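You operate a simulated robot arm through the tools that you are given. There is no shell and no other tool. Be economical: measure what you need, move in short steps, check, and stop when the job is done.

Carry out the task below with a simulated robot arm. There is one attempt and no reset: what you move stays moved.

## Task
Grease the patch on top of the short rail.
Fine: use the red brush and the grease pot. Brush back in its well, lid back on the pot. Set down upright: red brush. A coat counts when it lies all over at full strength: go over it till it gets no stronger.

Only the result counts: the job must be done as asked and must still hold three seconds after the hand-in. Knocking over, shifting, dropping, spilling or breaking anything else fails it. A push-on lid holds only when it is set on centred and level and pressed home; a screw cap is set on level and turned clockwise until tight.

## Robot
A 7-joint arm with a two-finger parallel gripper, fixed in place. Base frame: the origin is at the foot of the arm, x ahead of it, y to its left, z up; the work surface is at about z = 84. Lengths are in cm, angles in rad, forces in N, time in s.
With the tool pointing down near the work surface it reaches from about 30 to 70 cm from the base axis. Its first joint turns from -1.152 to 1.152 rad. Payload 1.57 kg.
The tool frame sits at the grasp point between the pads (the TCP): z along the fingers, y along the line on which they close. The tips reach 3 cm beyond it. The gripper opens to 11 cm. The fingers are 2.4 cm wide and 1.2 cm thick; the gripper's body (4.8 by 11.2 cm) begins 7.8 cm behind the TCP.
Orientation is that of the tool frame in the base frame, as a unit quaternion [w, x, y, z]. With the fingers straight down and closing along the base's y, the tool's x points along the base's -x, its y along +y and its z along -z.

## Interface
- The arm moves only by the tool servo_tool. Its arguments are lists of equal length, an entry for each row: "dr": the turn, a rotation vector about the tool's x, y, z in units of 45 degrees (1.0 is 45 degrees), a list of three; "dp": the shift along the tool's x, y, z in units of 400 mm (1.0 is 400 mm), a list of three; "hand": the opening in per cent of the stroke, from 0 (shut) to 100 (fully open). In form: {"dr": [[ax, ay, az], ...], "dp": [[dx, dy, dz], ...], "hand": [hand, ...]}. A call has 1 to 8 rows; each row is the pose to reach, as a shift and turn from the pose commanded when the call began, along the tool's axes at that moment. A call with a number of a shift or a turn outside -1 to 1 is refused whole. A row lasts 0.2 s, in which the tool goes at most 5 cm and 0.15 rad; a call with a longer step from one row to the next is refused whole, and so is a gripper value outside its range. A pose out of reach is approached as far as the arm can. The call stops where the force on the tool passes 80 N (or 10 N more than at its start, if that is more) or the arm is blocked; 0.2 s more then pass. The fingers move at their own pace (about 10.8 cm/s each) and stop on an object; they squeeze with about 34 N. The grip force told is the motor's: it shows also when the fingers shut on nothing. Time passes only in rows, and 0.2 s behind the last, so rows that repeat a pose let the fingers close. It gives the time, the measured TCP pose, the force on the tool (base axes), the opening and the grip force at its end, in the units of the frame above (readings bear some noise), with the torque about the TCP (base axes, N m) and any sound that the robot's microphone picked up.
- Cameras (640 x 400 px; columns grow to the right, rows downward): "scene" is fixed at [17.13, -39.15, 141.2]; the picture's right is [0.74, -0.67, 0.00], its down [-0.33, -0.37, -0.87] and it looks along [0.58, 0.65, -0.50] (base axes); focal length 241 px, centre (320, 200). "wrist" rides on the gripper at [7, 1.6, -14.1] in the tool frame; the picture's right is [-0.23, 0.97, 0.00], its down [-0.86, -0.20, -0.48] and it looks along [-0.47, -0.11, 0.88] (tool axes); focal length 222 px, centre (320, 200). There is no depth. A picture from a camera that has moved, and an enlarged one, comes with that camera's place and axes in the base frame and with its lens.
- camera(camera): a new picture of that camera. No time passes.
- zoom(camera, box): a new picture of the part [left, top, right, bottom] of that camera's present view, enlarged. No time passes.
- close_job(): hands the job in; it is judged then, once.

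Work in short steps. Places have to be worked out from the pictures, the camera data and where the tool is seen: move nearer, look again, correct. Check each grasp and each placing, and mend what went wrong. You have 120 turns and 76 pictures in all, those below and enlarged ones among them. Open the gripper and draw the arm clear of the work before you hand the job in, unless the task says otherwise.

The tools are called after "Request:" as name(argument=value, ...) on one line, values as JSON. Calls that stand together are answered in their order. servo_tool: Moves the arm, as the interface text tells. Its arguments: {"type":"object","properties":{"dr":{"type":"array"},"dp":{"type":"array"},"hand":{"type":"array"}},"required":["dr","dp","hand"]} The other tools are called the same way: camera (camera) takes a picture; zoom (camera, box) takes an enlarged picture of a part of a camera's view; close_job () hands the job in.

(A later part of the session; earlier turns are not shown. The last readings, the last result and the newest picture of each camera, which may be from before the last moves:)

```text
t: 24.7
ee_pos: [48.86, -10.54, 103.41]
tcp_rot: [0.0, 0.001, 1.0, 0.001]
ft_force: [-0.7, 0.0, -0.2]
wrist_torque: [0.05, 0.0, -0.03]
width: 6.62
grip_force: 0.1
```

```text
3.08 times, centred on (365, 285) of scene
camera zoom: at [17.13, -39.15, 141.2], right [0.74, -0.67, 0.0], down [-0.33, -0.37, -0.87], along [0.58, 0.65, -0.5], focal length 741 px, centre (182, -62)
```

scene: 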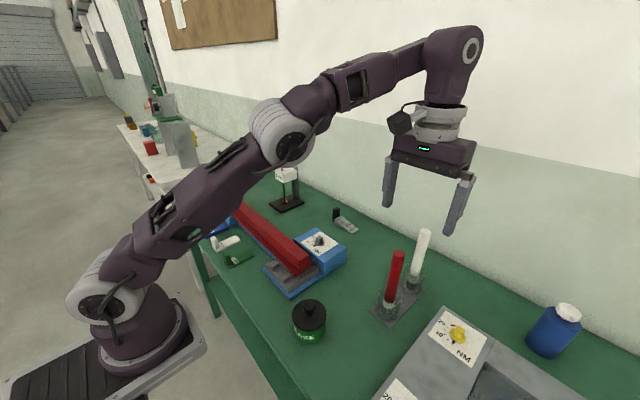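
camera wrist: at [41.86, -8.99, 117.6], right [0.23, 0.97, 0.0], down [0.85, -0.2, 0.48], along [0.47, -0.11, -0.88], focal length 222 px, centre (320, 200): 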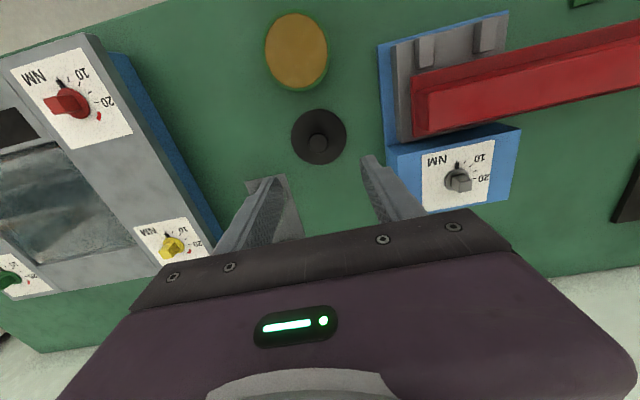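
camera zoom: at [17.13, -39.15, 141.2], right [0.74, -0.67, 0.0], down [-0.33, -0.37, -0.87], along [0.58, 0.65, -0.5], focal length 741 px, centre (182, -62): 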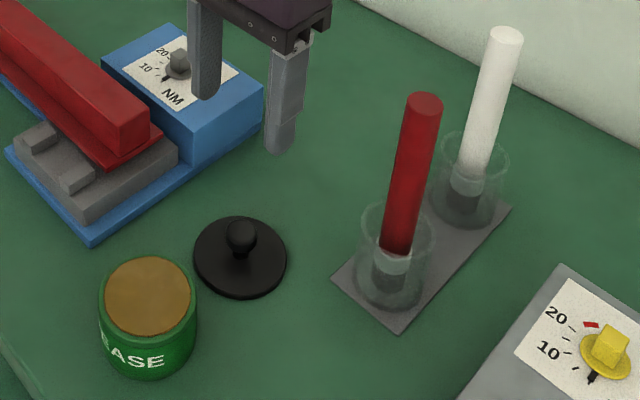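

Lid sits flat. The red brush stands vertically at about (55.7, -21.4), handle z≈90–105.5. I go above it with the gripper open.

Request:
servo_tool(dr=[[0, 0, 0], [0, 0, 0], [0, 0, 0], [0, 0, 0], [0, 0, 0]], dp=[[0, 0, -0.12], [0, 0, -0.24], [-0.06, -0.09, -0.24], [-0.12, -0.18, -0.24], [-0.171, -0.2715, -0.24]], hand=[60, 60, 60, 60, 60])

Request:
camera(camera="wrist")

Request:
camera(camera="scene")

```text
t: 25.9
ee_pos: [55.58, -21.91, 113.13]
tcp_rot: [0.0, 0.0, 1.0, 0.001]
ft_force: [0.9, 0.3, -0.2]
wrist_torque: [0.02, 0.02, 0.02]
width: 6.6
grip_force: 0.1
```

```text
31 pictures are left
camera wrist: at [48.65, -20.25, 127.3], right [0.23, 0.97, 0.0], down [0.86, -0.2, 0.48], along [0.47, -0.11, -0.88], focal length 222 px, centre (320, 200)
```

wrist: 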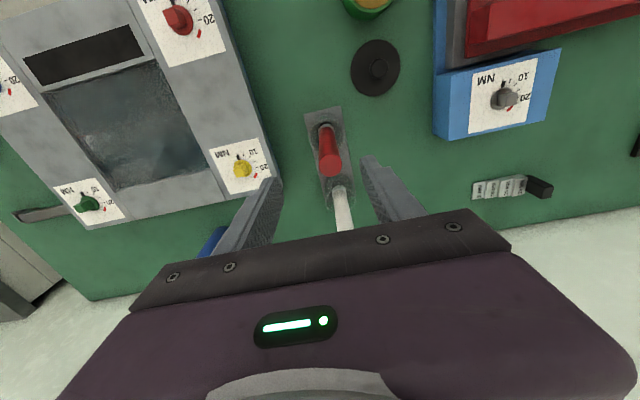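

```text
30 pictures are left
```

scene: 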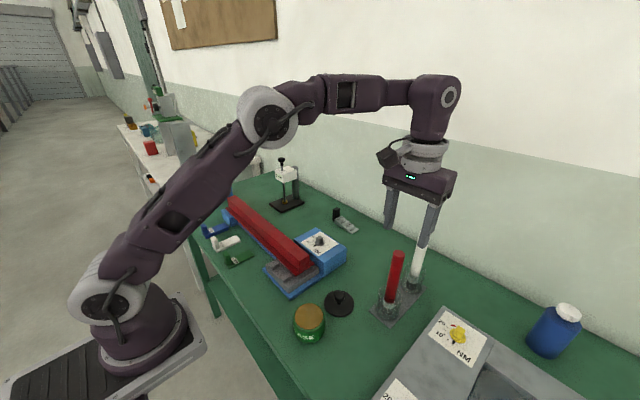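

Refined brush axis ≈ (56.0, -21.0). I lower around the handle to z≈99.

Request:
servo_tool(dr=[[0, 0, 0], [0, 0, 0], [0, 0, 0], [0, 0, 0]], dp=[[-0.01, 0.0225, 0.06], [-0.01, 0.0225, 0.16], [-0.01, 0.0225, 0.26], [-0.01, 0.0225, 0.352]], hand=[60, 60, 60, 60])

Request:
zoom(camera="scene", box=[340, 190, 460, 330])

```text
t: 26.9
ee_pos: [56.06, -20.71, 98.92]
tcp_rot: [0.0, 0.0, 1.0, 0.0]
ft_force: [0.9, -0.2, -0.6]
wrist_torque: [0.03, 0.02, 0.0]
width: 6.6
grip_force: 0.0
```

```text
2.86 times, centred on (400, 260) of scene
camera zoom: at [17.13, -39.15, 141.2], right [0.74, -0.67, 0.0], down [-0.33, -0.37, -0.87], along [0.58, 0.65, -0.5], focal length 688 px, centre (91, 29)
```

zoom: 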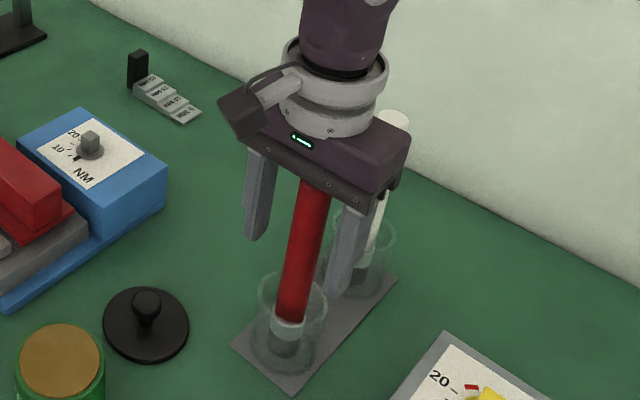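

Handle is between the fingers; I nudge 0.3 cm to -y and close.

Request:
servo_tool(dr=[[0, 0, 0], [0, 0, 0], [0, 0, 0], [0, 0, 0]], dp=[[0, -0.008, 0], [0, -0.008, 0], [0, -0.008, 0], [0, -0.008, 0]], hand=[60, 0, 0, 0])

```text
t: 27.9
ee_pos: [56.11, -21.05, 99.0]
tcp_rot: [0.001, 0.0, 1.0, 0.0]
ft_force: [-0.1, -0.2, -0.3]
wrist_torque: [0.03, -0.02, 0.01]
width: 2.46
grip_force: 33.9
```

Gripped (2.46 cm). Home TCP is (56.1, -21.05, 99.0). I lift straight up 14 cm.

Request:
servo_tool(dr=[[0, 0, 0], [0, 0, 0], [0, 0, 0], [0, 0, 0], [0, 0, 0]], dp=[[0, 0, -0.04], [0, 0, -0.12], [0, 0, -0.2], [0, 0, -0.28], [0, 0, -0.35]], hand=[0, 0, 0, 0, 0])

Request:
zoom(camera="scene", box=[290, 170, 470, 340])

```text
t: 29.1
ee_pos: [56.12, -21.17, 113.0]
tcp_rot: [0.0, 0.0, 1.0, 0.0]
ft_force: [-0.1, -0.4, -0.1]
wrist_torque: [0.02, 0.01, -0.02]
width: 2.51
grip_force: 34.0
```

```text
2.35 times, centred on (380, 255) of scene
camera zoom: at [17.13, -39.15, 141.2], right [0.74, -0.67, 0.0], down [-0.33, -0.37, -0.87], along [0.58, 0.65, -0.5], focal length 567 px, centre (179, 71)
```

zoom: 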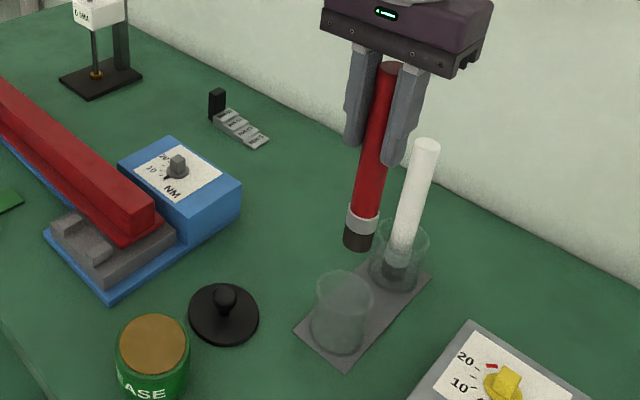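

Bristle end is ~14.2 cm below the TCP. I carry the brush over the pot centre at (38.5, -10.9).

Request:
servo_tool(dr=[[0, 0, 0], [0, 0, 0], [0, 0, 0], [0, 0, 0], [0, 0, 0], [0, 0, 0], [0, 0, 0]], dp=[[0.088, 0.051, 0], [0.176, 0.103, 0], [0.264, 0.154, 0], [0.352, 0.205, 0], [0.44, 0.256, 0], [0.44, 0.256, 0.1], [0.44, 0.256, 0.18]], hand=[0, 0, 0, 0, 0, 0, 0])

Request:
zoom(camera="scene", box=[250, 220, 370, 350])

```text
t: 30.7
ee_pos: [38.77, -10.78, 105.7]
tcp_rot: [0.001, 0.001, 1.0, 0.001]
ft_force: [-0.2, 0.6, -1.1]
wrist_torque: [-0.02, 0.0, -0.02]
width: 2.48
grip_force: 34.1
```

```text
3.08 times, centred on (310, 285) of scene
camera zoom: at [17.13, -39.15, 141.2], right [0.74, -0.67, 0.0], down [-0.33, -0.37, -0.87], along [0.58, 0.65, -0.5], focal length 741 px, centre (351, -62)
```

zoom: 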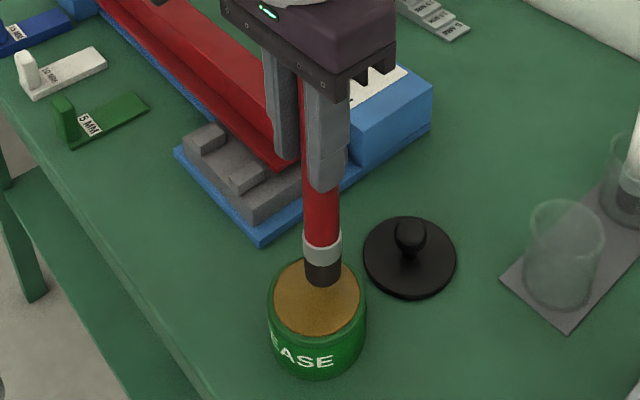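

Centred over the grease. I dip slowly by up to ~3.2 cm.

Request:
servo_tool(dr=[[0, 0, 0], [0, 0, 0], [0, 0, 0], [0, 0, 0], [0, 0, 0]], dp=[[0, 0, 0.02], [0, 0, 0.04], [0, 0, 0.055], [0, 0, 0.07], [0, 0, 0.08]], hand=[0, 0, 0, 0, 0])

Request:
zoom(camera="scene", box=[270, 260, 350, 350])

```text
t: 31.9
ee_pos: [38.67, -10.95, 102.55]
tcp_rot: [0.002, 0.0, 1.0, 0.001]
ft_force: [0.8, 1.3, 22.9]
wrist_torque: [-0.33, -0.4, -0.05]
width: 2.53
grip_force: 33.8
```

```text
4.44 times, centred on (310, 305) of scene
camera zoom: at [17.1, -39.13, 141.21], right [0.74, -0.67, 0.0], down [-0.33, -0.37, -0.87], along [0.58, 0.64, -0.5], focal length 1070 px, centre (364, -267)
```

zoom: 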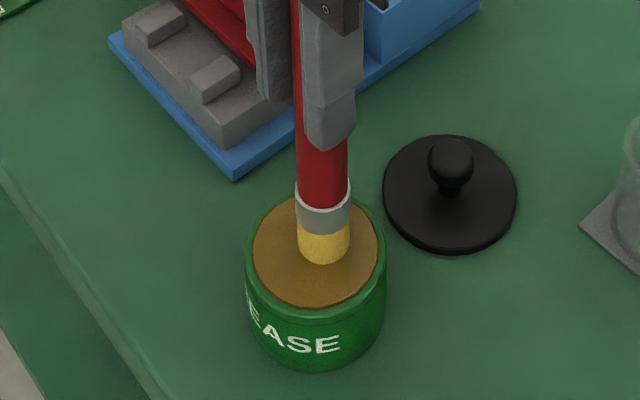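

Bristles turned yellow: charged (contact at TCP z≈102.6). The rail top works out as x 45.8–49.3, y 1.5–48.4, z≈93.6. I lift and go over its near end, keeping the brush ~4 cm above, to look for the patch.

Request:
servo_tool(dr=[[0, 0, 0], [0, 0, 0], [0, 0, 0], [0, 0, 0], [0, 0, 0], [0, 0, 0], [0, 0, 0]], dp=[[0, 0, -0.1], [0, 0, -0.2], [-0.055, 0.09, -0.24], [-0.11, 0.18, -0.24], [-0.165, 0.27, -0.24], [-0.221, 0.36, -0.24], [-0.221, 0.45, -0.24]], hand=[0, 0, 0, 0, 0, 0, 0])

Request:
camera(camera="wrist")

Request:
zoom(camera="scene", box=[220, 170, 350, 310])

```text
t: 33.5
ee_pos: [47.47, 7.09, 111.96]
tcp_rot: [0.001, -0.001, 1.0, 0.001]
ft_force: [-0.1, 1.1, -0.7]
wrist_torque: [-0.02, 0.0, 0.0]
width: 2.51
grip_force: 34.2
```

```text
25 pictures are left
camera wrist: at [40.34, 8.8, 126.17], right [0.23, 0.97, 0.0], down [0.85, -0.2, 0.48], along [0.47, -0.11, -0.88], focal length 222 px, centre (320, 200)
```

wrist: 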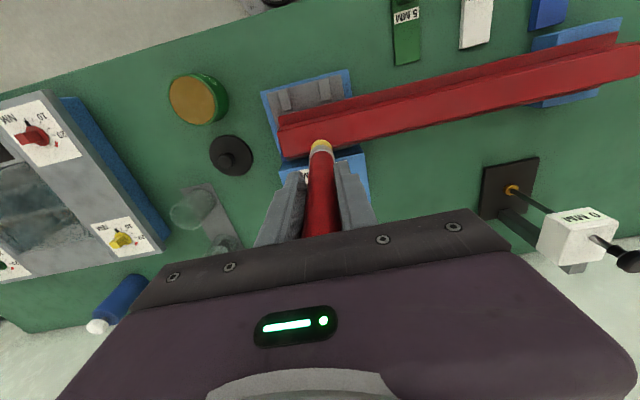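

```text
2.86 times, centred on (285, 240) of scene
camera zoom: at [17.13, -39.15, 141.2], right [0.74, -0.67, 0.0], down [-0.33, -0.37, -0.87], along [0.58, 0.64, -0.5], focal length 688 px, centre (420, 86)
```

zoom: 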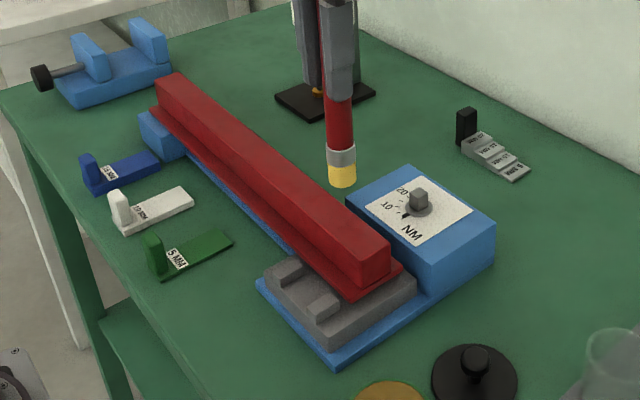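

Request:
zoom(camera="wrist", box=[320, 60, 480, 160])

Request:
zoom(camera="wrist", box=[255, 60, 365, 160])

```text
4.00 times, centred on (400, 110) of wrist
camera zoom: at [40.34, 8.8, 126.17], right [0.23, 0.97, 0.0], down [0.85, -0.2, 0.48], along [0.47, -0.11, -0.88], focal length 888 px, centre (0, 560)
```

zoom: 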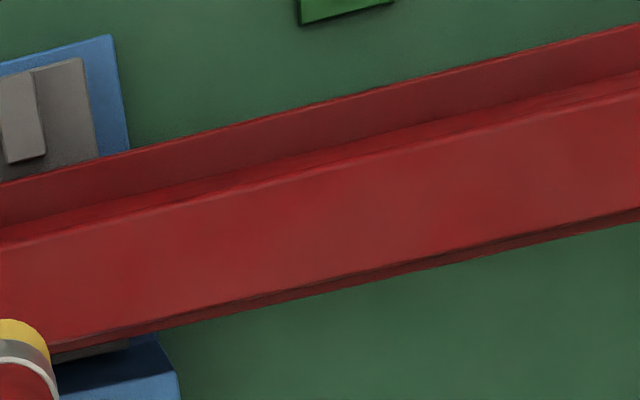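

```text
4.00 times, centred on (310, 110) of wrist
camera zoom: at [40.34, 8.8, 126.17], right [0.23, 0.97, 0.0], down [0.85, -0.2, 0.48], along [0.47, -0.11, -0.88], focal length 888 px, centre (360, 560)
```

zoom: 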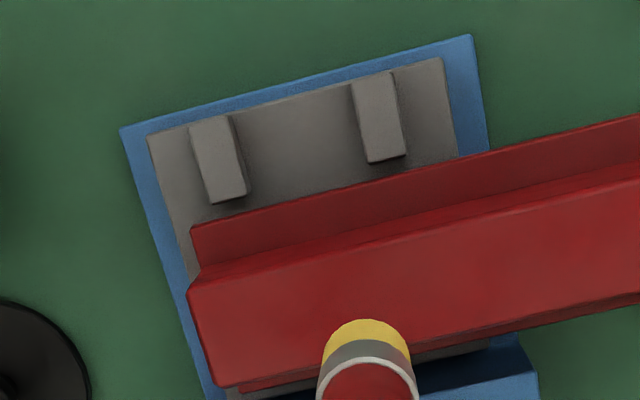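

No patch outline is visible, so I test: lower the brush on the rail centre at y≈7 and stroke a little, then see what gets coated.

Request:
servo_tool(dr=[[0, 0, 0], [0, 0, 0], [0, 0, 0], [0, 0, 0], [0, 0, 0]], dp=[[0, 0, 0.06], [0, 0, 0.08], [0, 0, 0.09], [0, 0, 0.1], [0, 0, 0.105]], hand=[0, 0, 0, 0, 0])

```text
t: 34.7
ee_pos: [47.43, 7.01, 107.99]
tcp_rot: [0.0, 0.001, 1.0, 0.0]
ft_force: [0.9, -0.1, -0.8]
wrist_torque: [-0.03, -0.01, -0.04]
width: 2.49
grip_force: 33.8
```

Request:
servo_tool(dr=[[0, 0, 0], [0, 0, 0], [0, 0, 0]], dp=[[0, 0, 0.005], [0, 0, 0.01], [0, 0, 0.013]], hand=[0, 0, 0])

```text
t: 35.5
ee_pos: [47.41, 7.16, 107.42]
tcp_rot: [0.0, 0.0, 1.0, 0.0]
ft_force: [0.1, 0.0, -1.4]
wrist_torque: [-0.04, 0.04, 0.02]
width: 2.51
grip_force: 34.1
```

Request:
servo_tool(dr=[[0, 0, 0], [0, 0, 0], [0, 0, 0]], dp=[[0, 0, 0.005], [0, 0, 0.01], [0, 0, 0.012]], hand=[0, 0, 0])

Request:
zoom(camera="scene", box=[250, 200, 350, 290])

```text
t: 36.3
ee_pos: [47.47, 7.08, 107.11]
tcp_rot: [0.003, 0.0, 1.0, 0.001]
ft_force: [0.7, -2.2, 26.5]
wrist_torque: [0.3, -0.4, 0.04]
width: 2.48
grip_force: 34.4
```

```text
4.44 times, centred on (300, 245) of scene
camera zoom: at [17.1, -39.16, 141.2], right [0.74, -0.67, 0.0], down [-0.33, -0.37, -0.87], along [0.58, 0.65, -0.5], focal length 1070 px, centre (409, 0)
```

zoom: 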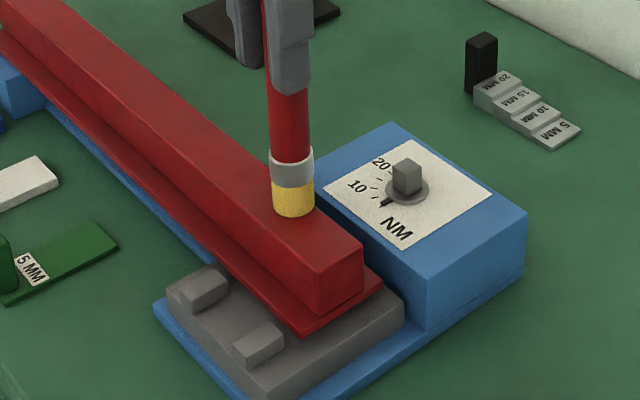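

Contact at TCP z≈107.15. I ease the pressure, stroke 4 cm along +y and look at the trace.

Request:
servo_tool(dr=[[0, 0, 0], [0, 0, 0], [0, 0, 0], [0, 0, 0], [0, 0, 0]], dp=[[0, 0, -0.002], [0, 0.03, -0.002], [0, 0.06, -0.002], [0, 0.09, -0.002], [0, 0.12, -0.002]], hand=[0, 0, 0, 0, 0])

Request:
zoom(camera="scene", box=[250, 200, 350, 290])

```text
t: 37.5
ee_pos: [47.39, 12.06, 107.1]
tcp_rot: [0.0, 0.0, 1.0, 0.001]
ft_force: [-0.8, -1.5, 7.4]
wrist_torque: [-0.47, -0.12, -0.1]
width: 2.5
grip_force: 34.1
```

```text
4.44 times, centred on (300, 245) of scene
camera zoom: at [17.12, -39.16, 141.2], right [0.74, -0.67, 0.0], down [-0.33, -0.37, -0.87], along [0.58, 0.65, -0.5], focal length 1070 px, centre (409, 0)
```

zoom: 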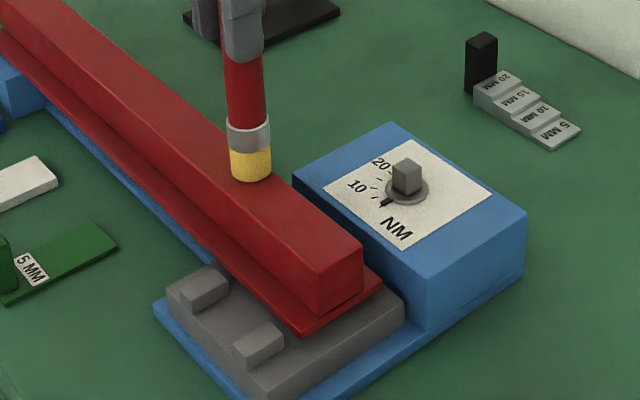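

No trace at y 7–12. I continue the stroke along the rail to find where a coat takes.

Request:
servo_tool(dr=[[0, 0, 0], [0, 0, 0], [0, 0, 0], [0, 0, 0], [0, 0, 0], [0, 0, 0], [0, 0, 0], [0, 0, 0]], dp=[[0, 0.08, 0], [0, 0.16, 0], [0, 0.24, 0], [0, 0.32, 0], [0, 0.4, 0], [0, 0.48, 0], [0, 0.56, 0], [0, 0.64, 0]], hand=[0, 0, 0, 0, 0, 0, 0, 0])

Request:
zoom(camera="scene", box=[210, 170, 350, 300])

```text
t: 39.3
ee_pos: [47.25, 37.43, 107.04]
tcp_rot: [0.0, 0.0, 1.0, 0.0]
ft_force: [0.1, -4.4, 11.9]
wrist_torque: [-0.75, -0.25, -0.11]
width: 2.49
grip_force: 33.7
```

```text
3.08 times, centred on (280, 235) of scene
camera zoom: at [17.11, -39.18, 141.19], right [0.74, -0.67, 0.0], down [-0.33, -0.37, -0.87], along [0.58, 0.65, -0.5], focal length 741 px, centre (443, 92)
```

zoom: 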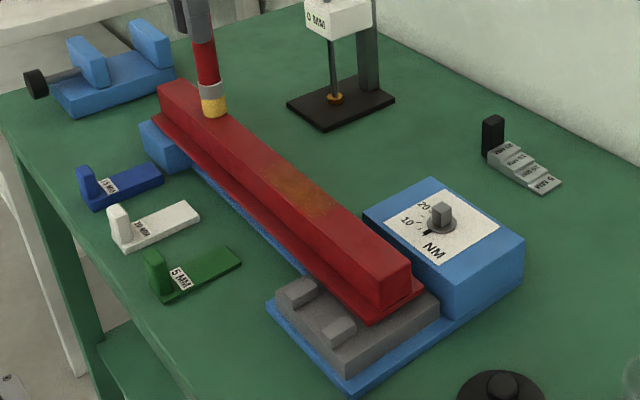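

A faint coat shows mid-rail around y≈14–24: this is the patch. I lift slightly, move back and look closely at its extent.

Request:
servo_tool(dr=[[0, 0, 0], [0, 0, 0], [0, 0, 0]], dp=[[0, 0, -0.04], [0, -0.1, -0.04], [0, -0.2, -0.04]], hand=[0, 0, 0])

Request:
zoom(camera="wrist", box=[180, 90, 330, 190])

```text
t: 40.1
ee_pos: [47.47, 29.63, 108.59]
tcp_rot: [0.001, 0.0, 1.0, 0.0]
ft_force: [0.2, -0.3, -1.3]
wrist_torque: [0.0, 0.01, 0.0]
width: 2.5
grip_force: 33.4
```

```text
4.00 times, centred on (255, 140) of wrist
camera zoom: at [40.38, 31.19, 122.8], right [0.23, 0.97, 0.0], down [0.85, -0.2, 0.48], along [0.47, -0.11, -0.88], focal length 888 px, centre (580, 440)
```

zoom: 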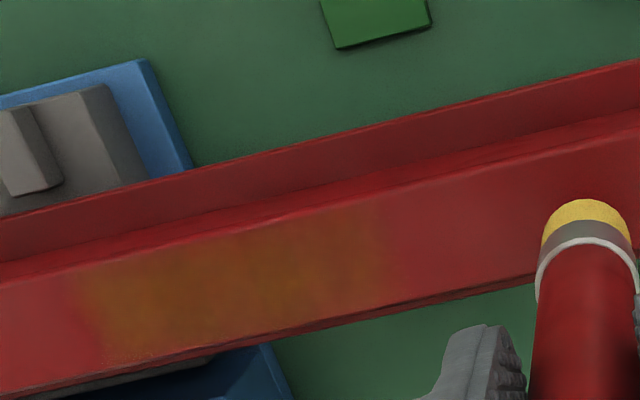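

The patch spans roughly y 11.7–23, across the full width. I go over it in two lanes (x≈46.7 and 48.3).

Request:
servo_tool(dr=[[0, 0, 0], [0, 0, 0], [0, 0, 0], [0, 0, 0], [0, 0, 0], [0, 0, 0], [0, 0, 0], [0, 0, 0]], dp=[[0.019, -0.116, 0.03], [0.019, -0.13, 0.04], [0.019, -0.228, 0.04], [0.019, -0.34, 0.04], [0.019, -0.47, 0.04], [-0.021, -0.47, 0.04], [-0.021, -0.36, 0.04], [-0.021, -0.25, 0.04]], hand=[0, 0, 0, 0, 0, 0, 0, 0])

Request:
servo_tool(dr=[[0, 0, 0], [0, 0, 0], [0, 0, 0], [0, 0, 0], [0, 0, 0], [0, 0, 0], [0, 0, 0], [0, 0, 0]], dp=[[0, 0.12, 0], [0.04, 0.12, 0], [0.04, 0, 0], [0.04, -0.11, 0], [0.04, -0.22, 0], [0, -0.22, 0], [0, -0.11, 0], [0, 0, 0]], hand=[0, 0, 0, 0, 0, 0, 0, 0])

Request:
zoom(camera="scene", box=[250, 200, 350, 280])

```text
refused: row 5 steps farther than a row can; nothing moved
```

```text
t: 41.9
ee_pos: [47.52, 29.46, 108.95]
tcp_rot: [0.001, 0.001, 1.0, 0.0]
ft_force: [0.3, 0.2, 0.9]
wrist_torque: [-0.02, 0.0, -0.01]
width: 2.48
grip_force: 34.4
```

```text
5.00 times, centred on (300, 240) of scene
camera zoom: at [17.13, -39.15, 141.2], right [0.74, -0.67, 0.0], down [-0.33, -0.37, -0.87], along [0.58, 0.64, -0.5], focal length 1204 px, centre (420, 0)
```

zoom: 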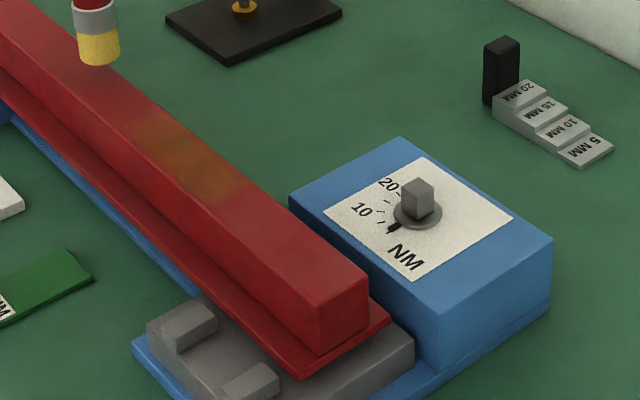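

The first call was refused (step too long), and the second ran harmlessly in the air. I go down onto the far edge of the patch and check the force.

Request:
servo_tool(dr=[[0, 0, 0], [0, 0, 0], [0, 0, 0], [0, 0, 0]], dp=[[0.019, -0.11, 0.03], [0.019, -0.11, 0.038], [0.019, -0.11, 0.04], [0.019, -0.11, 0.04]], hand=[0, 0, 0, 0])

```text
t: 42.9
ee_pos: [46.68, 25.16, 107.19]
tcp_rot: [0.002, 0.0, 1.0, 0.0]
ft_force: [-3.7, -2.5, 20.3]
wrist_torque: [-0.6, 0.12, -0.05]
width: 2.5
grip_force: 33.8
```

Contact 20 N. I make a full loop: down lane x 46.7 and back up lane x 48.3.

Request:
servo_tool(dr=[[0, 0, 0], [0, 0, 0], [0, 0, 0], [0, 0, 0], [0, 0, 0], [0, 0, 0], [0, 0, 0], [0, 0, 0]], dp=[[0, -0.115, -0.001], [0, -0.23, -0.001], [0, -0.345, -0.001], [-0.04, -0.345, -0.001], [-0.04, -0.23, -0.001], [-0.04, -0.115, -0.001], [-0.04, 0, -0.001], [0, 0, -0.001]], hand=[0, 0, 0, 0, 0, 0, 0, 0])

Request:
zoom(camera="scene", box=[250, 200, 350, 280])

```text
t: 44.7
ee_pos: [46.76, 25.22, 107.2]
tcp_rot: [0.001, 0.0, 1.0, 0.0]
ft_force: [1.1, 0.2, 4.4]
wrist_torque: [-0.18, -0.3, -0.01]
width: 2.49
grip_force: 34.3
```

```text
5.00 times, centred on (300, 240) of scene
camera zoom: at [17.13, -39.15, 141.2], right [0.74, -0.67, 0.0], down [-0.33, -0.37, -0.87], along [0.58, 0.65, -0.5], focal length 1204 px, centre (420, 0)
```

zoom: 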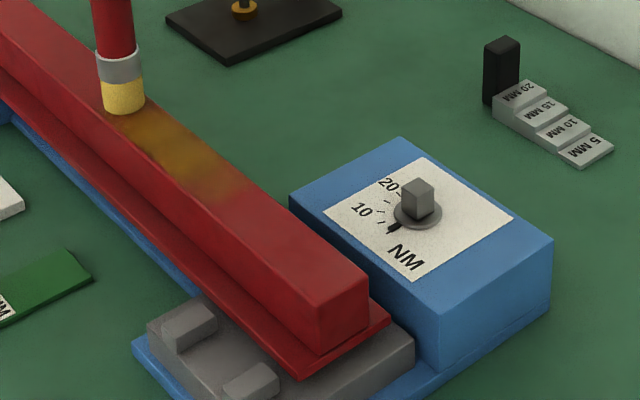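

The coat is getting stronger. I run two more loops, slightly longer (y 25.5→10) with the middle lane too.

Request:
servo_tool(dr=[[0, 0, 0], [0, 0, 0], [0, 0, 0], [0, 0, 0], [0, 0, 0], [0, 0, 0], [0, 0, 0], [0, 0, 0]], dp=[[0, -0.12, 0.001], [0, -0.24, 0.001], [0, -0.36, 0.001], [-0.04, -0.36, 0.001], [-0.04, -0.24, 0.001], [-0.04, -0.12, 0.001], [-0.04, 0, 0.001], [-0.02, 0, 0.001]], hand=[0, 0, 0, 0, 0, 0, 0, 0])

Request:
servo_tool(dr=[[0, 0, 0], [0, 0, 0], [0, 0, 0], [0, 0, 0], [0, 0, 0], [0, 0, 0], [0, 0, 0], [0, 0, 0]], dp=[[0, -0.12, 0], [0, -0.24, 0], [0, -0.36, 0], [0.02, -0.36, 0], [0.02, -0.24, 0], [0.02, -0.12, 0], [0.02, 0, 0], [-0.02, 0, 0]], hand=[0, 0, 0, 0, 0, 0, 0, 0])

Request:
zoom(camera="scene", box=[250, 200, 350, 280])

```text
t: 46.5
ee_pos: [47.48, 25.17, 106.68]
tcp_rot: [0.0, -0.001, 1.0, 0.001]
ft_force: [2.1, 1.6, 5.0]
wrist_torque: [0.21, -0.33, 0.01]
width: 2.46
grip_force: 33.5
```

```text
t: 48.3
ee_pos: [48.07, 25.18, 106.67]
tcp_rot: [0.0, -0.001, 1.0, 0.0]
ft_force: [-0.4, 0.9, 3.3]
wrist_torque: [0.19, 0.13, 0.01]
width: 2.45
grip_force: 33.8
```

```text
5.00 times, centred on (300, 240) of scene
camera zoom: at [17.13, -39.15, 141.2], right [0.74, -0.67, 0.0], down [-0.33, -0.37, -0.87], along [0.58, 0.65, -0.5], focal length 1204 px, centre (420, 0)
```

zoom: 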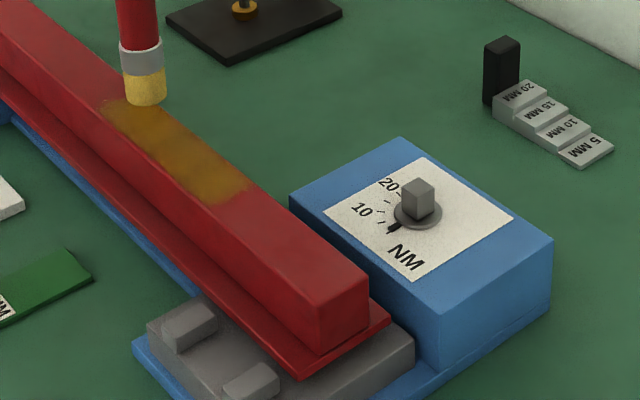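

Near end has a crisp boundary at y≈12.5; the far end may just be where my strokes stop, so I extend to y≈29.

Request:
servo_tool(dr=[[0, 0, 0], [0, 0, 0], [0, 0, 0], [0, 0, 0], [0, 0, 0], [0, 0, 0], [0, 0, 0], [0, 0, 0]], dp=[[0, 0.1, 0], [0.04, 0.1, 0], [0.04, 0, 0], [0.04, -0.12, 0], [0, -0.12, 0], [0, 0, 0], [0, 0.1, 0], [0.02, 0.1, 0]], hand=[0, 0, 0, 0, 0, 0, 0, 0])

Request:
zoom(camera="scene", box=[250, 200, 350, 280])

```text
t: 50.1
ee_pos: [47.25, 29.09, 106.84]
tcp_rot: [0.002, 0.0, 1.0, 0.001]
ft_force: [0.6, -0.5, -0.7]
wrist_torque: [-0.02, 0.01, 0.0]
width: 2.46
grip_force: 34.2
```

```text
5.00 times, centred on (300, 240) of scene
camera zoom: at [17.14, -39.14, 141.2], right [0.74, -0.67, 0.0], down [-0.33, -0.37, -0.87], along [0.58, 0.65, -0.5], focal length 1204 px, centre (420, 0)
```

zoom: 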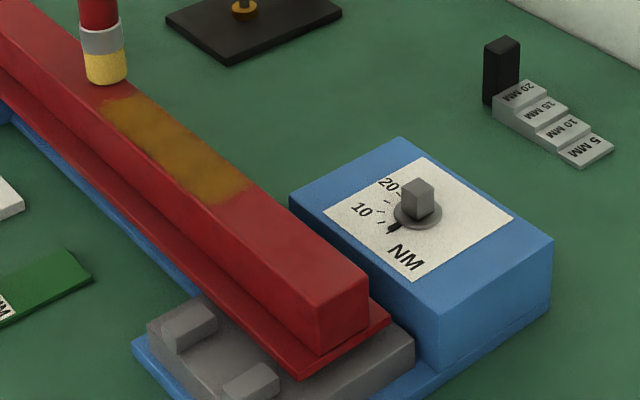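

Far edge is the same, so both ends are real. Force is near zero, so I lower 2 mm and run more loops.

Request:
servo_tool(dr=[[0, 0, 0], [0, 0, 0], [0, 0, 0], [0, 0, 0], [0, 0, 0], [0, 0, 0], [0, 0, 0], [0, 0, 0]], dp=[[0.015, -0.08, 0.005], [0.015, -0.19, 0.007], [0.015, -0.3, 0.007], [0.015, -0.4, 0.007], [0.015, -0.46, 0.007], [-0.025, -0.46, 0.007], [-0.025, -0.36, 0.007], [-0.025, -0.26, 0.007]], hand=[0, 0, 0, 0, 0, 0, 0, 0])

```text
t: 51.9
ee_pos: [48.35, 18.45, 106.59]
tcp_rot: [0.001, 0.0, 1.0, -0.001]
ft_force: [0.6, 0.3, -1.0]
wrist_torque: [-0.01, 0.0, -0.03]
width: 2.46
grip_force: 34.0
```

No contact at z 106.6; the brush seems to have slid up a little in the fingers. I look and lower gently to find contact again.

Request:
servo_tool(dr=[[0, 0, 0], [0, 0, 0], [0, 0, 0]], dp=[[0, 0, 0.004], [0, 0, 0.008], [0, 0, 0.01]], hand=[0, 0, 0])

Request:
zoom(camera="scene", box=[240, 160, 340, 270])

```text
t: 52.7
ee_pos: [48.5, 18.61, 106.42]
tcp_rot: [0.001, -0.001, 1.0, 0.0]
ft_force: [-4.7, -2.8, 20.8]
wrist_torque: [-0.36, 0.38, 0.02]
width: 2.48
grip_force: 33.7
```

```text
3.64 times, centred on (290, 215) of scene
camera zoom: at [17.09, -39.17, 141.2], right [0.74, -0.67, 0.0], down [-0.33, -0.37, -0.87], along [0.58, 0.65, -0.5], focal length 876 px, centre (429, 146)
```

zoom: 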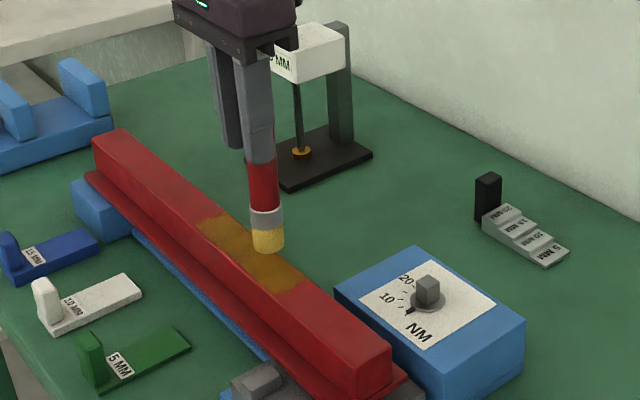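

Contact regained at 106.4. I ease slightly and make another full loop at low force.

Request:
servo_tool(dr=[[0, 0, 0], [0, 0, 0], [0, 0, 0], [0, 0, 0], [0, 0, 0], [0, 0, 0], [0, 0, 0], [0, 0, 0]], dp=[[0, 0.1, -0.0015], [0, 0.2, -0.0015], [0.045, 0.2, -0.0015], [0.045, 0.1, -0.0015], [0.045, 0, -0.0015], [0.045, -0.1, -0.0015], [0.045, -0.19, -0.0015], [0.0225, -0.19, -0.0015]], hand=[0, 0, 0, 0, 0, 0, 0, 0])

Request:
servo_tool(dr=[[0, 0, 0], [0, 0, 0], [0, 0, 0], [0, 0, 0], [0, 0, 0], [0, 0, 0], [0, 0, 0], [0, 0, 0]], dp=[[0, 0.1, 0.001], [0, 0.2, 0.001], [0, 0.3, 0.001], [0, 0.39, 0.001], [-0.0225, 0.39, 0.001], [-0.0225, 0.29, 0.001], [-0.0225, 0.19, 0.001], [-0.0225, 0.09, 0.001]], hand=[0, 0, 0, 0, 0, 0, 0, 0])

Request:
zoom(camera="scene", box=[250, 200, 350, 280])

```text
t: 54.5
ee_pos: [47.55, 10.92, 106.32]
tcp_rot: [-0.001, 0.0, 1.0, 0.0]
ft_force: [-3.3, -0.5, 7.4]
wrist_torque: [-0.01, 0.23, -0.01]
width: 2.45
grip_force: 33.5
```

```text
t: 56.3
ee_pos: [48.68, 14.87, 106.56]
tcp_rot: [0.001, 0.0, 1.0, 0.0]
ft_force: [0.3, -0.4, -0.8]
wrist_torque: [-0.02, 0.01, 0.01]
width: 2.48
grip_force: 33.9
```

```text
5.00 times, centred on (300, 240) of scene
camera zoom: at [17.14, -39.15, 141.2], right [0.74, -0.67, 0.0], down [-0.33, -0.37, -0.87], along [0.58, 0.65, -0.5], focal length 1204 px, centre (420, 0)
```

zoom: 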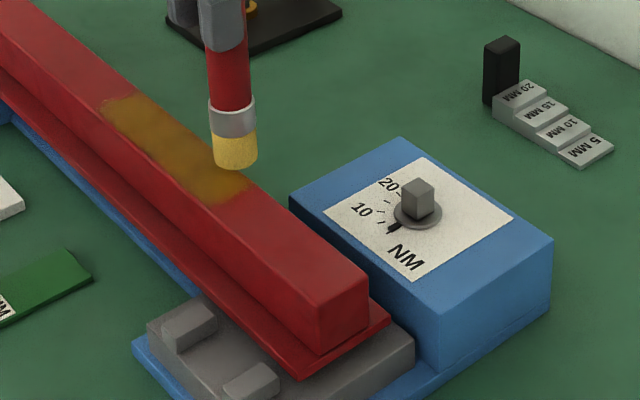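

The coat is more even. To be safe on charge, I reload the brush: lift and go back over the pot.

Request:
servo_tool(dr=[[0, 0, 0], [0, 0, 0], [0, 0, 0], [0, 0, 0], [0, 0, 0], [0, 0, 0], [0, 0, 0], [0, 0, 0]], dp=[[0, 0, -0.11], [0.042, -0.107, -0.11], [0.084, -0.215, -0.11], [0.126, -0.322, -0.11], [0.168, -0.43, -0.11], [0.21, -0.538, -0.11], [0.252, -0.645, -0.11], [0.252, -0.645, 0]], hand=[0, 0, 0, 0, 0, 0, 0, 0])

Request:
servo_tool(dr=[[0, 0, 0], [0, 0, 0], [0, 0, 0], [0, 0, 0], [0, 0, 0]], dp=[[0, 0, 0.05], [0, 0, 0.08], [0, 0, 0.095], [0, 0, 0.105], [0, 0, 0.11]], hand=[0, 0, 0, 0, 0])

```text
t: 58.1
ee_pos: [38.47, -11.05, 106.5]
tcp_rot: [0.001, -0.001, 1.0, 0.0]
ft_force: [0.9, 0.4, -1.4]
wrist_torque: [0.01, -0.01, -0.03]
width: 2.46
grip_force: 33.9
```

```text
t: 59.3
ee_pos: [38.61, -11.1, 101.94]
tcp_rot: [0.001, 0.0, 1.0, 0.0]
ft_force: [-0.1, -0.1, -0.5]
wrist_torque: [0.0, 0.02, 0.02]
width: 2.43
grip_force: 34.7
```

Just short of contact; a little lower to touch the grease.

Request:
servo_tool(dr=[[0, 0, 0], [0, 0, 0], [0, 0, 0], [0, 0, 0]], dp=[[0, 0, 0.003], [0, 0, 0.006], [0, 0, 0.009], [0, 0, 0.009]], hand=[0, 0, 0, 0])

```text
t: 60.3
ee_pos: [38.47, -11.08, 101.56]
tcp_rot: [0.002, 0.0, 1.0, 0.0]
ft_force: [-0.4, 1.5, 26.1]
wrist_torque: [0.19, -0.56, 0.03]
width: 2.48
grip_force: 34.0
```

Recharged. I lift and return to the far end of the patch.

Request:
servo_tool(dr=[[0, 0, 0], [0, 0, 0], [0, 0, 0], [0, 0, 0], [0, 0, 0], [0, 0, 0], [0, 0, 0], [0, 0, 0]], dp=[[0, 0, -0.11], [0, 0, -0.22], [-0.1, 0.06, -0.22], [-0.206, 0.12, -0.22], [-0.206, 0.24, -0.22], [-0.206, 0.36, -0.22], [-0.206, 0.48, -0.22], [-0.206, 0.6, -0.22]], hand=[0, 0, 0, 0, 0, 0, 0, 0])

Request:
servo_tool(dr=[[0, 0, 0], [0, 0, 0], [0, 0, 0], [0, 0, 0], [0, 0, 0], [0, 0, 0]], dp=[[0, 0.12, 0], [0, 0.24, 0], [0, 0.34, 0], [0, 0.34, 0.07], [0, 0.34, 0.1], [0, 0.34, 0.105]], hand=[0, 0, 0, 0, 0, 0])

```text
t: 62.1
ee_pos: [46.68, 12.75, 110.4]
tcp_rot: [0.001, 0.001, 1.0, 0.0]
ft_force: [0.7, 0.8, 0.5]
wrist_torque: [-0.04, 0.0, -0.03]
width: 2.46
grip_force: 33.8
```

```text
t: 63.5
ee_pos: [46.75, 26.37, 106.39]
tcp_rot: [0.002, 0.0, 1.0, 0.0]
ft_force: [-1.4, 0.0, -0.9]
wrist_torque: [0.01, 0.03, 0.0]
width: 2.45
grip_force: 33.8
```

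Request:
servo_tool(dr=[[0, 0, 0], [0, 0, 0], [0, 0, 0]], dp=[[0, 0, 0.004], [0, 0, 0.007], [0, 0, 0.007]], hand=[0, 0, 0])

```text
t: 64.3
ee_pos: [46.7, 26.44, 105.98]
tcp_rot: [0.002, 0.001, 1.0, 0.0]
ft_force: [-4.5, -3.7, 21.0]
wrist_torque: [-0.34, 0.02, -0.02]
width: 2.48
grip_force: 34.3
```

Contact (21 N). I run three lanes down and up with eased pressure.

Request:
servo_tool(dr=[[0, 0, 0], [0, 0, 0], [0, 0, 0], [0, 0, 0], [0, 0, 0], [0, 0, 0], [0, 0, 0], [0, 0, 0]], dp=[[0, -0.1, -0.001], [0, -0.2, -0.001], [0, -0.3, -0.001], [0, -0.385, -0.001], [-0.02, -0.385, -0.001], [-0.02, -0.28, -0.001], [-0.02, -0.18, -0.001], [-0.02, -0.08, -0.001]], hand=[0, 0, 0, 0, 0, 0, 0, 0])

Request:
servo_tool(dr=[[0, 0, 0], [0, 0, 0], [0, 0, 0], [0, 0, 0], [0, 0, 0], [0, 0, 0], [0, 0, 0]], dp=[[0, 0.08, 0.001], [-0.02, 0.08, 0.001], [-0.02, -0.02, 0.001], [-0.02, -0.12, 0.001], [-0.02, -0.22, 0.001], [-0.02, -0.3, 0.001], [-0.02, -0.3, 0.001]], hand=[0, 0, 0, 0, 0, 0, 0])

Request:
zoom(camera="scene", box=[250, 200, 350, 280])

```text
t: 66.1
ee_pos: [47.55, 23.3, 106.0]
tcp_rot: [0.001, 0.0, 1.0, -0.001]
ft_force: [-0.4, -6.5, 15.0]
wrist_torque: [-0.74, -0.34, -0.13]
width: 2.46
grip_force: 33.7
```

```text
t: 67.7
ee_pos: [48.33, 11.05, 105.97]
tcp_rot: [0.001, 0.0, 1.0, 0.0]
ft_force: [-0.1, -0.5, -1.6]
wrist_torque: [0.0, 0.0, 0.01]
width: 2.47
grip_force: 34.1
```

```text
5.00 times, centred on (300, 240) of scene
camera zoom: at [17.13, -39.15, 141.2], right [0.74, -0.67, 0.0], down [-0.33, -0.37, -0.87], along [0.58, 0.64, -0.5], focal length 1204 px, centre (420, 0)
```

zoom: 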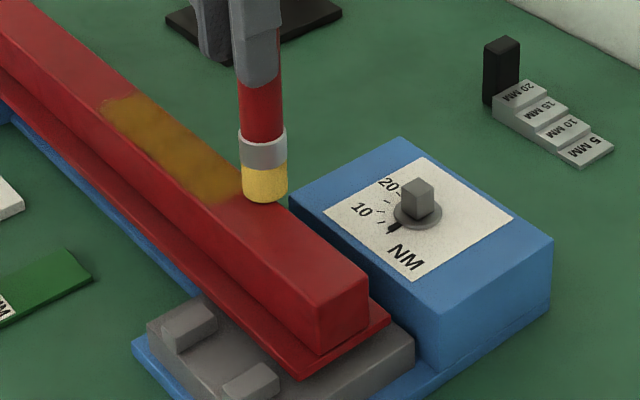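

Getting near uniform. I lower until contact again and make more passes.

Request:
servo_tool(dr=[[0, 0, 0], [0, 0, 0], [0, 0, 0]], dp=[[0, 0, 0.004], [0, 0.02, 0.006], [0, 0.02, 0.006]], hand=[0, 0, 0])

```text
t: 68.5
ee_pos: [48.15, 11.77, 105.84]
tcp_rot: [0.002, 0.001, 1.0, 0.0]
ft_force: [2.9, -9.8, 25.6]
wrist_torque: [-1.05, -0.58, -0.12]
width: 2.52
grip_force: 33.9
```

Request:
servo_tool(dr=[[0, 0, 0], [0, 0, 0], [0, 0, 0], [0, 0, 0], [0, 0, 0], [0, 0, 0], [0, 0, 0], [0, 0, 0]], dp=[[0, 0.1, -0.001], [0, 0.2, -0.001], [0, 0.3, -0.001], [0, 0.37, -0.001], [0.038, 0.37, -0.001], [0.038, 0.27, -0.001], [0.038, 0.17, -0.001], [0.038, 0.07, -0.001]], hand=[0, 0, 0, 0, 0, 0, 0, 0])

Request:
servo_tool(dr=[[0, 0, 0], [0, 0, 0], [0, 0, 0], [0, 0, 0], [0, 0, 0], [0, 0, 0], [0, 0, 0], [0, 0, 0]], dp=[[0, -0.08, 0.0005], [-0.019, -0.08, 0.0005], [-0.019, 0.02, 0.0005], [-0.019, 0.12, 0.0005], [-0.019, 0.22, 0.0005], [-0.019, 0.31, 0.0005], [0.002, 0.31, 0.0005], [0.002, 0.21, 0.0005]], hand=[0, 0, 0, 0, 0, 0, 0, 0])

Request:
servo_tool(dr=[[0, 0, 0], [0, 0, 0], [0, 0, 0], [0, 0, 0], [0, 0, 0], [0, 0, 0], [0, 0, 0], [0, 0, 0]], dp=[[0, -0.1, 0.001], [0, -0.2, 0.001], [0, -0.28, 0.001], [-0.038, -0.28, 0.001], [-0.038, -0.18, 0.001], [-0.038, -0.08, 0.001], [-0.038, 0.02, 0.001], [-0.038, 0.11, 0.001]], hand=[0, 0, 0, 0, 0, 0, 0, 0])

Request:
zoom(camera="scene", box=[250, 200, 350, 280])

```text
t: 70.3
ee_pos: [46.52, 14.94, 105.51]
tcp_rot: [0.002, -0.001, 1.0, 0.003]
ft_force: [-0.8, 11.5, 31.6]
wrist_torque: [1.3, -0.64, 0.2]
width: 2.47
grip_force: 34.1
```

```text
t: 72.1
ee_pos: [46.37, 23.24, 105.72]
tcp_rot: [0.0, -0.001, 1.0, 0.0]
ft_force: [-1.6, 4.6, 13.1]
wrist_torque: [0.6, -0.18, 0.13]
width: 2.4
grip_force: 34.1
```

```text
t: 73.9
ee_pos: [48.28, 27.55, 105.68]
tcp_rot: [0.002, 0.0, 1.0, -0.001]
ft_force: [1.3, -3.9, 11.1]
wrist_torque: [-0.56, -0.2, -0.08]
width: 2.34
grip_force: 33.9
```

```text
5.00 times, centred on (300, 240) of scene
camera zoom: at [17.12, -39.17, 141.19], right [0.74, -0.67, 0.0], down [-0.33, -0.37, -0.87], along [0.58, 0.65, -0.5], focal length 1204 px, centre (420, 0)
```

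zoom: 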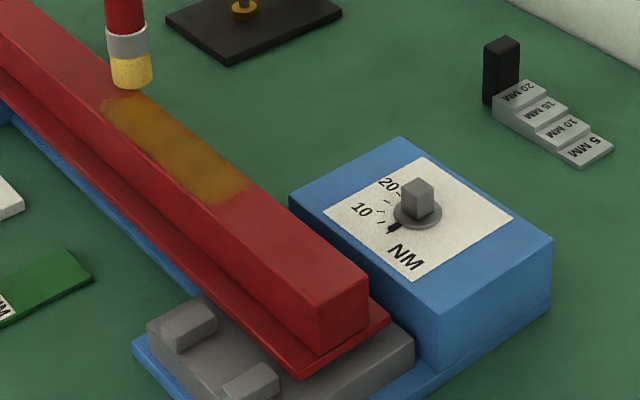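

I inspect the coat closely from the wrist.

Request:
zoom(camera="wrist", box=[190, 80, 330, 170])

```text
4.44 times, centred on (260, 125) of wrist
camera zoom: at [41.18, 29.26, 119.81], right [0.23, 0.97, 0.0], down [0.85, -0.2, 0.48], along [0.47, -0.11, -0.88], focal length 987 px, centre (587, 533)
```

zoom: 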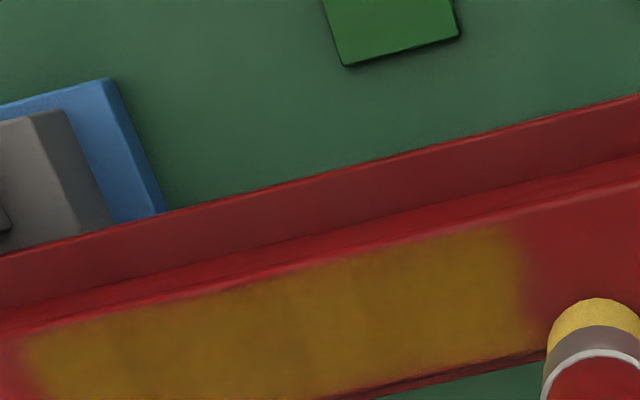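

Coat is close to uniform with slightly darker bands near y≈14 and y≈20. I do further passes and compare.

Request:
servo_tool(dr=[[0, 0, 0], [0, 0, 0], [0, 0, 0], [0, 0, 0], [0, 0, 0], [0, 0, 0], [0, 0, 0], [0, 0, 0]], dp=[[0, -0.08, 0.0005], [0, -0.16, 0.0005], [0, -0.24, 0.0005], [0, -0.32, 0.0005], [0, -0.41, 0.0005], [0.02, -0.41, 0.0005], [0.02, -0.33, 0.0005], [0.02, -0.25, 0.0005]], hand=[0, 0, 0, 0, 0, 0, 0, 0])

Request:
servo_tool(dr=[[0, 0, 0], [0, 0, 0], [0, 0, 0], [0, 0, 0], [0, 0, 0], [0, 0, 0], [0, 0, 0], [0, 0, 0]], dp=[[0, 0.08, 0.0005], [0, 0.16, 0.0005], [0, 0.25, 0.0005], [0.02, 0.25, 0.0005], [0.02, 0.16, 0.0005], [0.02, 0.08, 0.0005], [0.02, 0, 0.0005], [0.02, -0.08, 0.0005]], hand=[0, 0, 0, 0, 0, 0, 0, 0])

Request:
servo_tool(dr=[[0, 0, 0], [0, 0, 0], [0, 0, 0], [0, 0, 0], [0, 0, 0], [0, 0, 0], [0, 0, 0], [0, 0, 0]], dp=[[0, -0.08, 0.0005], [-0.02, -0.08, 0.0005], [-0.02, 0.02, 0.0005], [-0.02, 0.1, 0.0005], [-0.02, 0.18, 0.0005], [-0.02, 0.26, 0.0005], [-0.02, 0.33, 0.0005], [-0.02, 0.33, -0.03]], hand=[0, 0, 0, 0, 0, 0, 0, 0])

Request:
zoom(camera="wrist", box=[190, 80, 330, 170])

```text
t: 75.7
ee_pos: [47.24, 17.57, 105.61]
tcp_rot: [0.002, 0.001, 1.0, -0.001]
ft_force: [-0.2, -16.1, 42.5]
wrist_torque: [-1.75, -0.42, -0.18]
width: 2.12
grip_force: 34.5
```

```text
t: 77.5
ee_pos: [46.51, 14.28, 105.41]
tcp_rot: [0.0, -0.001, 1.0, 0.0]
ft_force: [0.2, 0.0, -0.1]
wrist_torque: [0.0, -0.02, 0.0]
width: 0.03
grip_force: 20.9
```

```text
t: 79.3
ee_pos: [47.32, 27.85, 106.8]
tcp_rot: [0.001, 0.0, 1.0, 0.0]
ft_force: [-0.3, 0.3, -0.1]
wrist_torque: [0.03, 0.0, -0.04]
width: 0.0
grip_force: 21.7
```

```text
4.44 times, centred on (260, 125) of wrist
camera zoom: at [40.36, 29.45, 120.9], right [0.23, 0.97, 0.0], down [0.85, -0.2, 0.48], along [0.47, -0.11, -0.88], focal length 987 px, centre (587, 533)
```

zoom: 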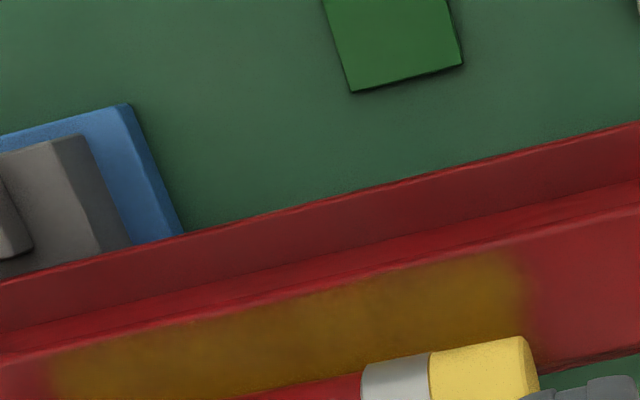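

The brush slipped out of the grip — I should not have batched those loops past the falling width reading. I look where it lies.

Request:
zoom(camera="scene", box=[230, 170, 370, 290])

Request:
camera(camera="wrist")

```text
3.33 times, centred on (300, 230) of scene
camera zoom: at [17.14, -39.15, 141.2], right [0.74, -0.67, 0.0], down [-0.33, -0.37, -0.87], along [0.58, 0.65, -0.5], focal length 803 px, centre (387, 100)
```

zoom: 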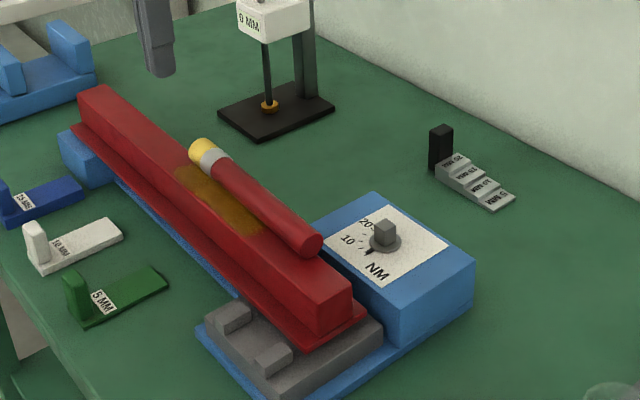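

```text
6 pictures are left
camera wrist: at [40.36, 29.45, 120.9], right [0.23, 0.97, 0.0], down [0.85, -0.2, 0.48], along [0.47, -0.11, -0.88], focal length 222 px, centre (320, 200)
```

wrist: 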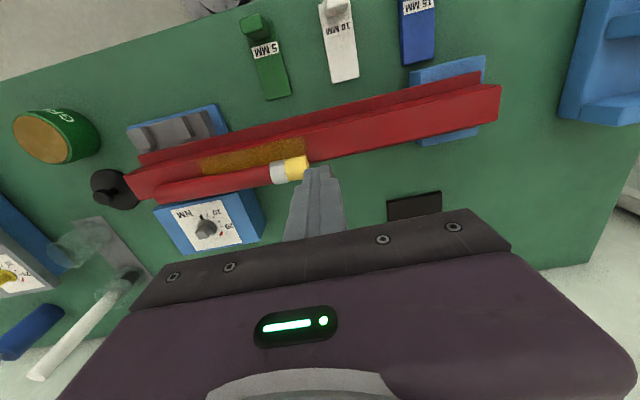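

The brush lies on the rail, along y, bristles toward +y (axis x≈49, y≈6.5–26). I'll regrasp it with the fingers closing along x, then pitch the hand to bring it upright. First: lift, open, yaw the hand by the first 45°.

Request:
servo_tool(dr=[[0, 0, 0], [0, 0, -0.16], [0, 0, -0.33], [0, 0, -0.5], [0, 0, -0.67], [0, 0, -0.84], [0, 0, -1.0]], dp=[[0, 0, -0.1], [0, 0, -0.2], [-0.005, -0.08, -0.23], [-0.01, -0.17, -0.23], [-0.015, -0.26, -0.23], [-0.02, -0.35, -0.23], [-0.027, -0.42, -0.23]], hand=[0, 55, 55, 55, 55, 55, 55])

Request:
servo_tool(dr=[[0, 0, -0.17], [0, 0, -0.34], [0, 0, -0.51], [0, 0, -0.68], [0, 0, -0.85], [0, 0, -1.0]], dp=[[0, 0, 0], [0, 0, 0], [0, 0, 0], [0, 0, 0], [0, 0, 0], [0, 0, 0]], hand=[55, 55, 55, 55, 55, 55])

```text
t: 80.9
ee_pos: [48.36, 10.64, 115.9]
tcp_rot: [0.001, -0.384, 0.924, -0.001]
ft_force: [1.0, 0.3, -0.2]
wrist_torque: [0.02, -0.01, -0.04]
width: 6.07
grip_force: 0.1
```

```text
t: 82.3
ee_pos: [48.43, 10.9, 115.94]
tcp_rot: [-0.001, 0.708, -0.706, 0.001]
ft_force: [0.1, 1.0, -0.9]
wrist_torque: [0.01, 0.0, -0.03]
width: 6.06
grip_force: 0.1
```

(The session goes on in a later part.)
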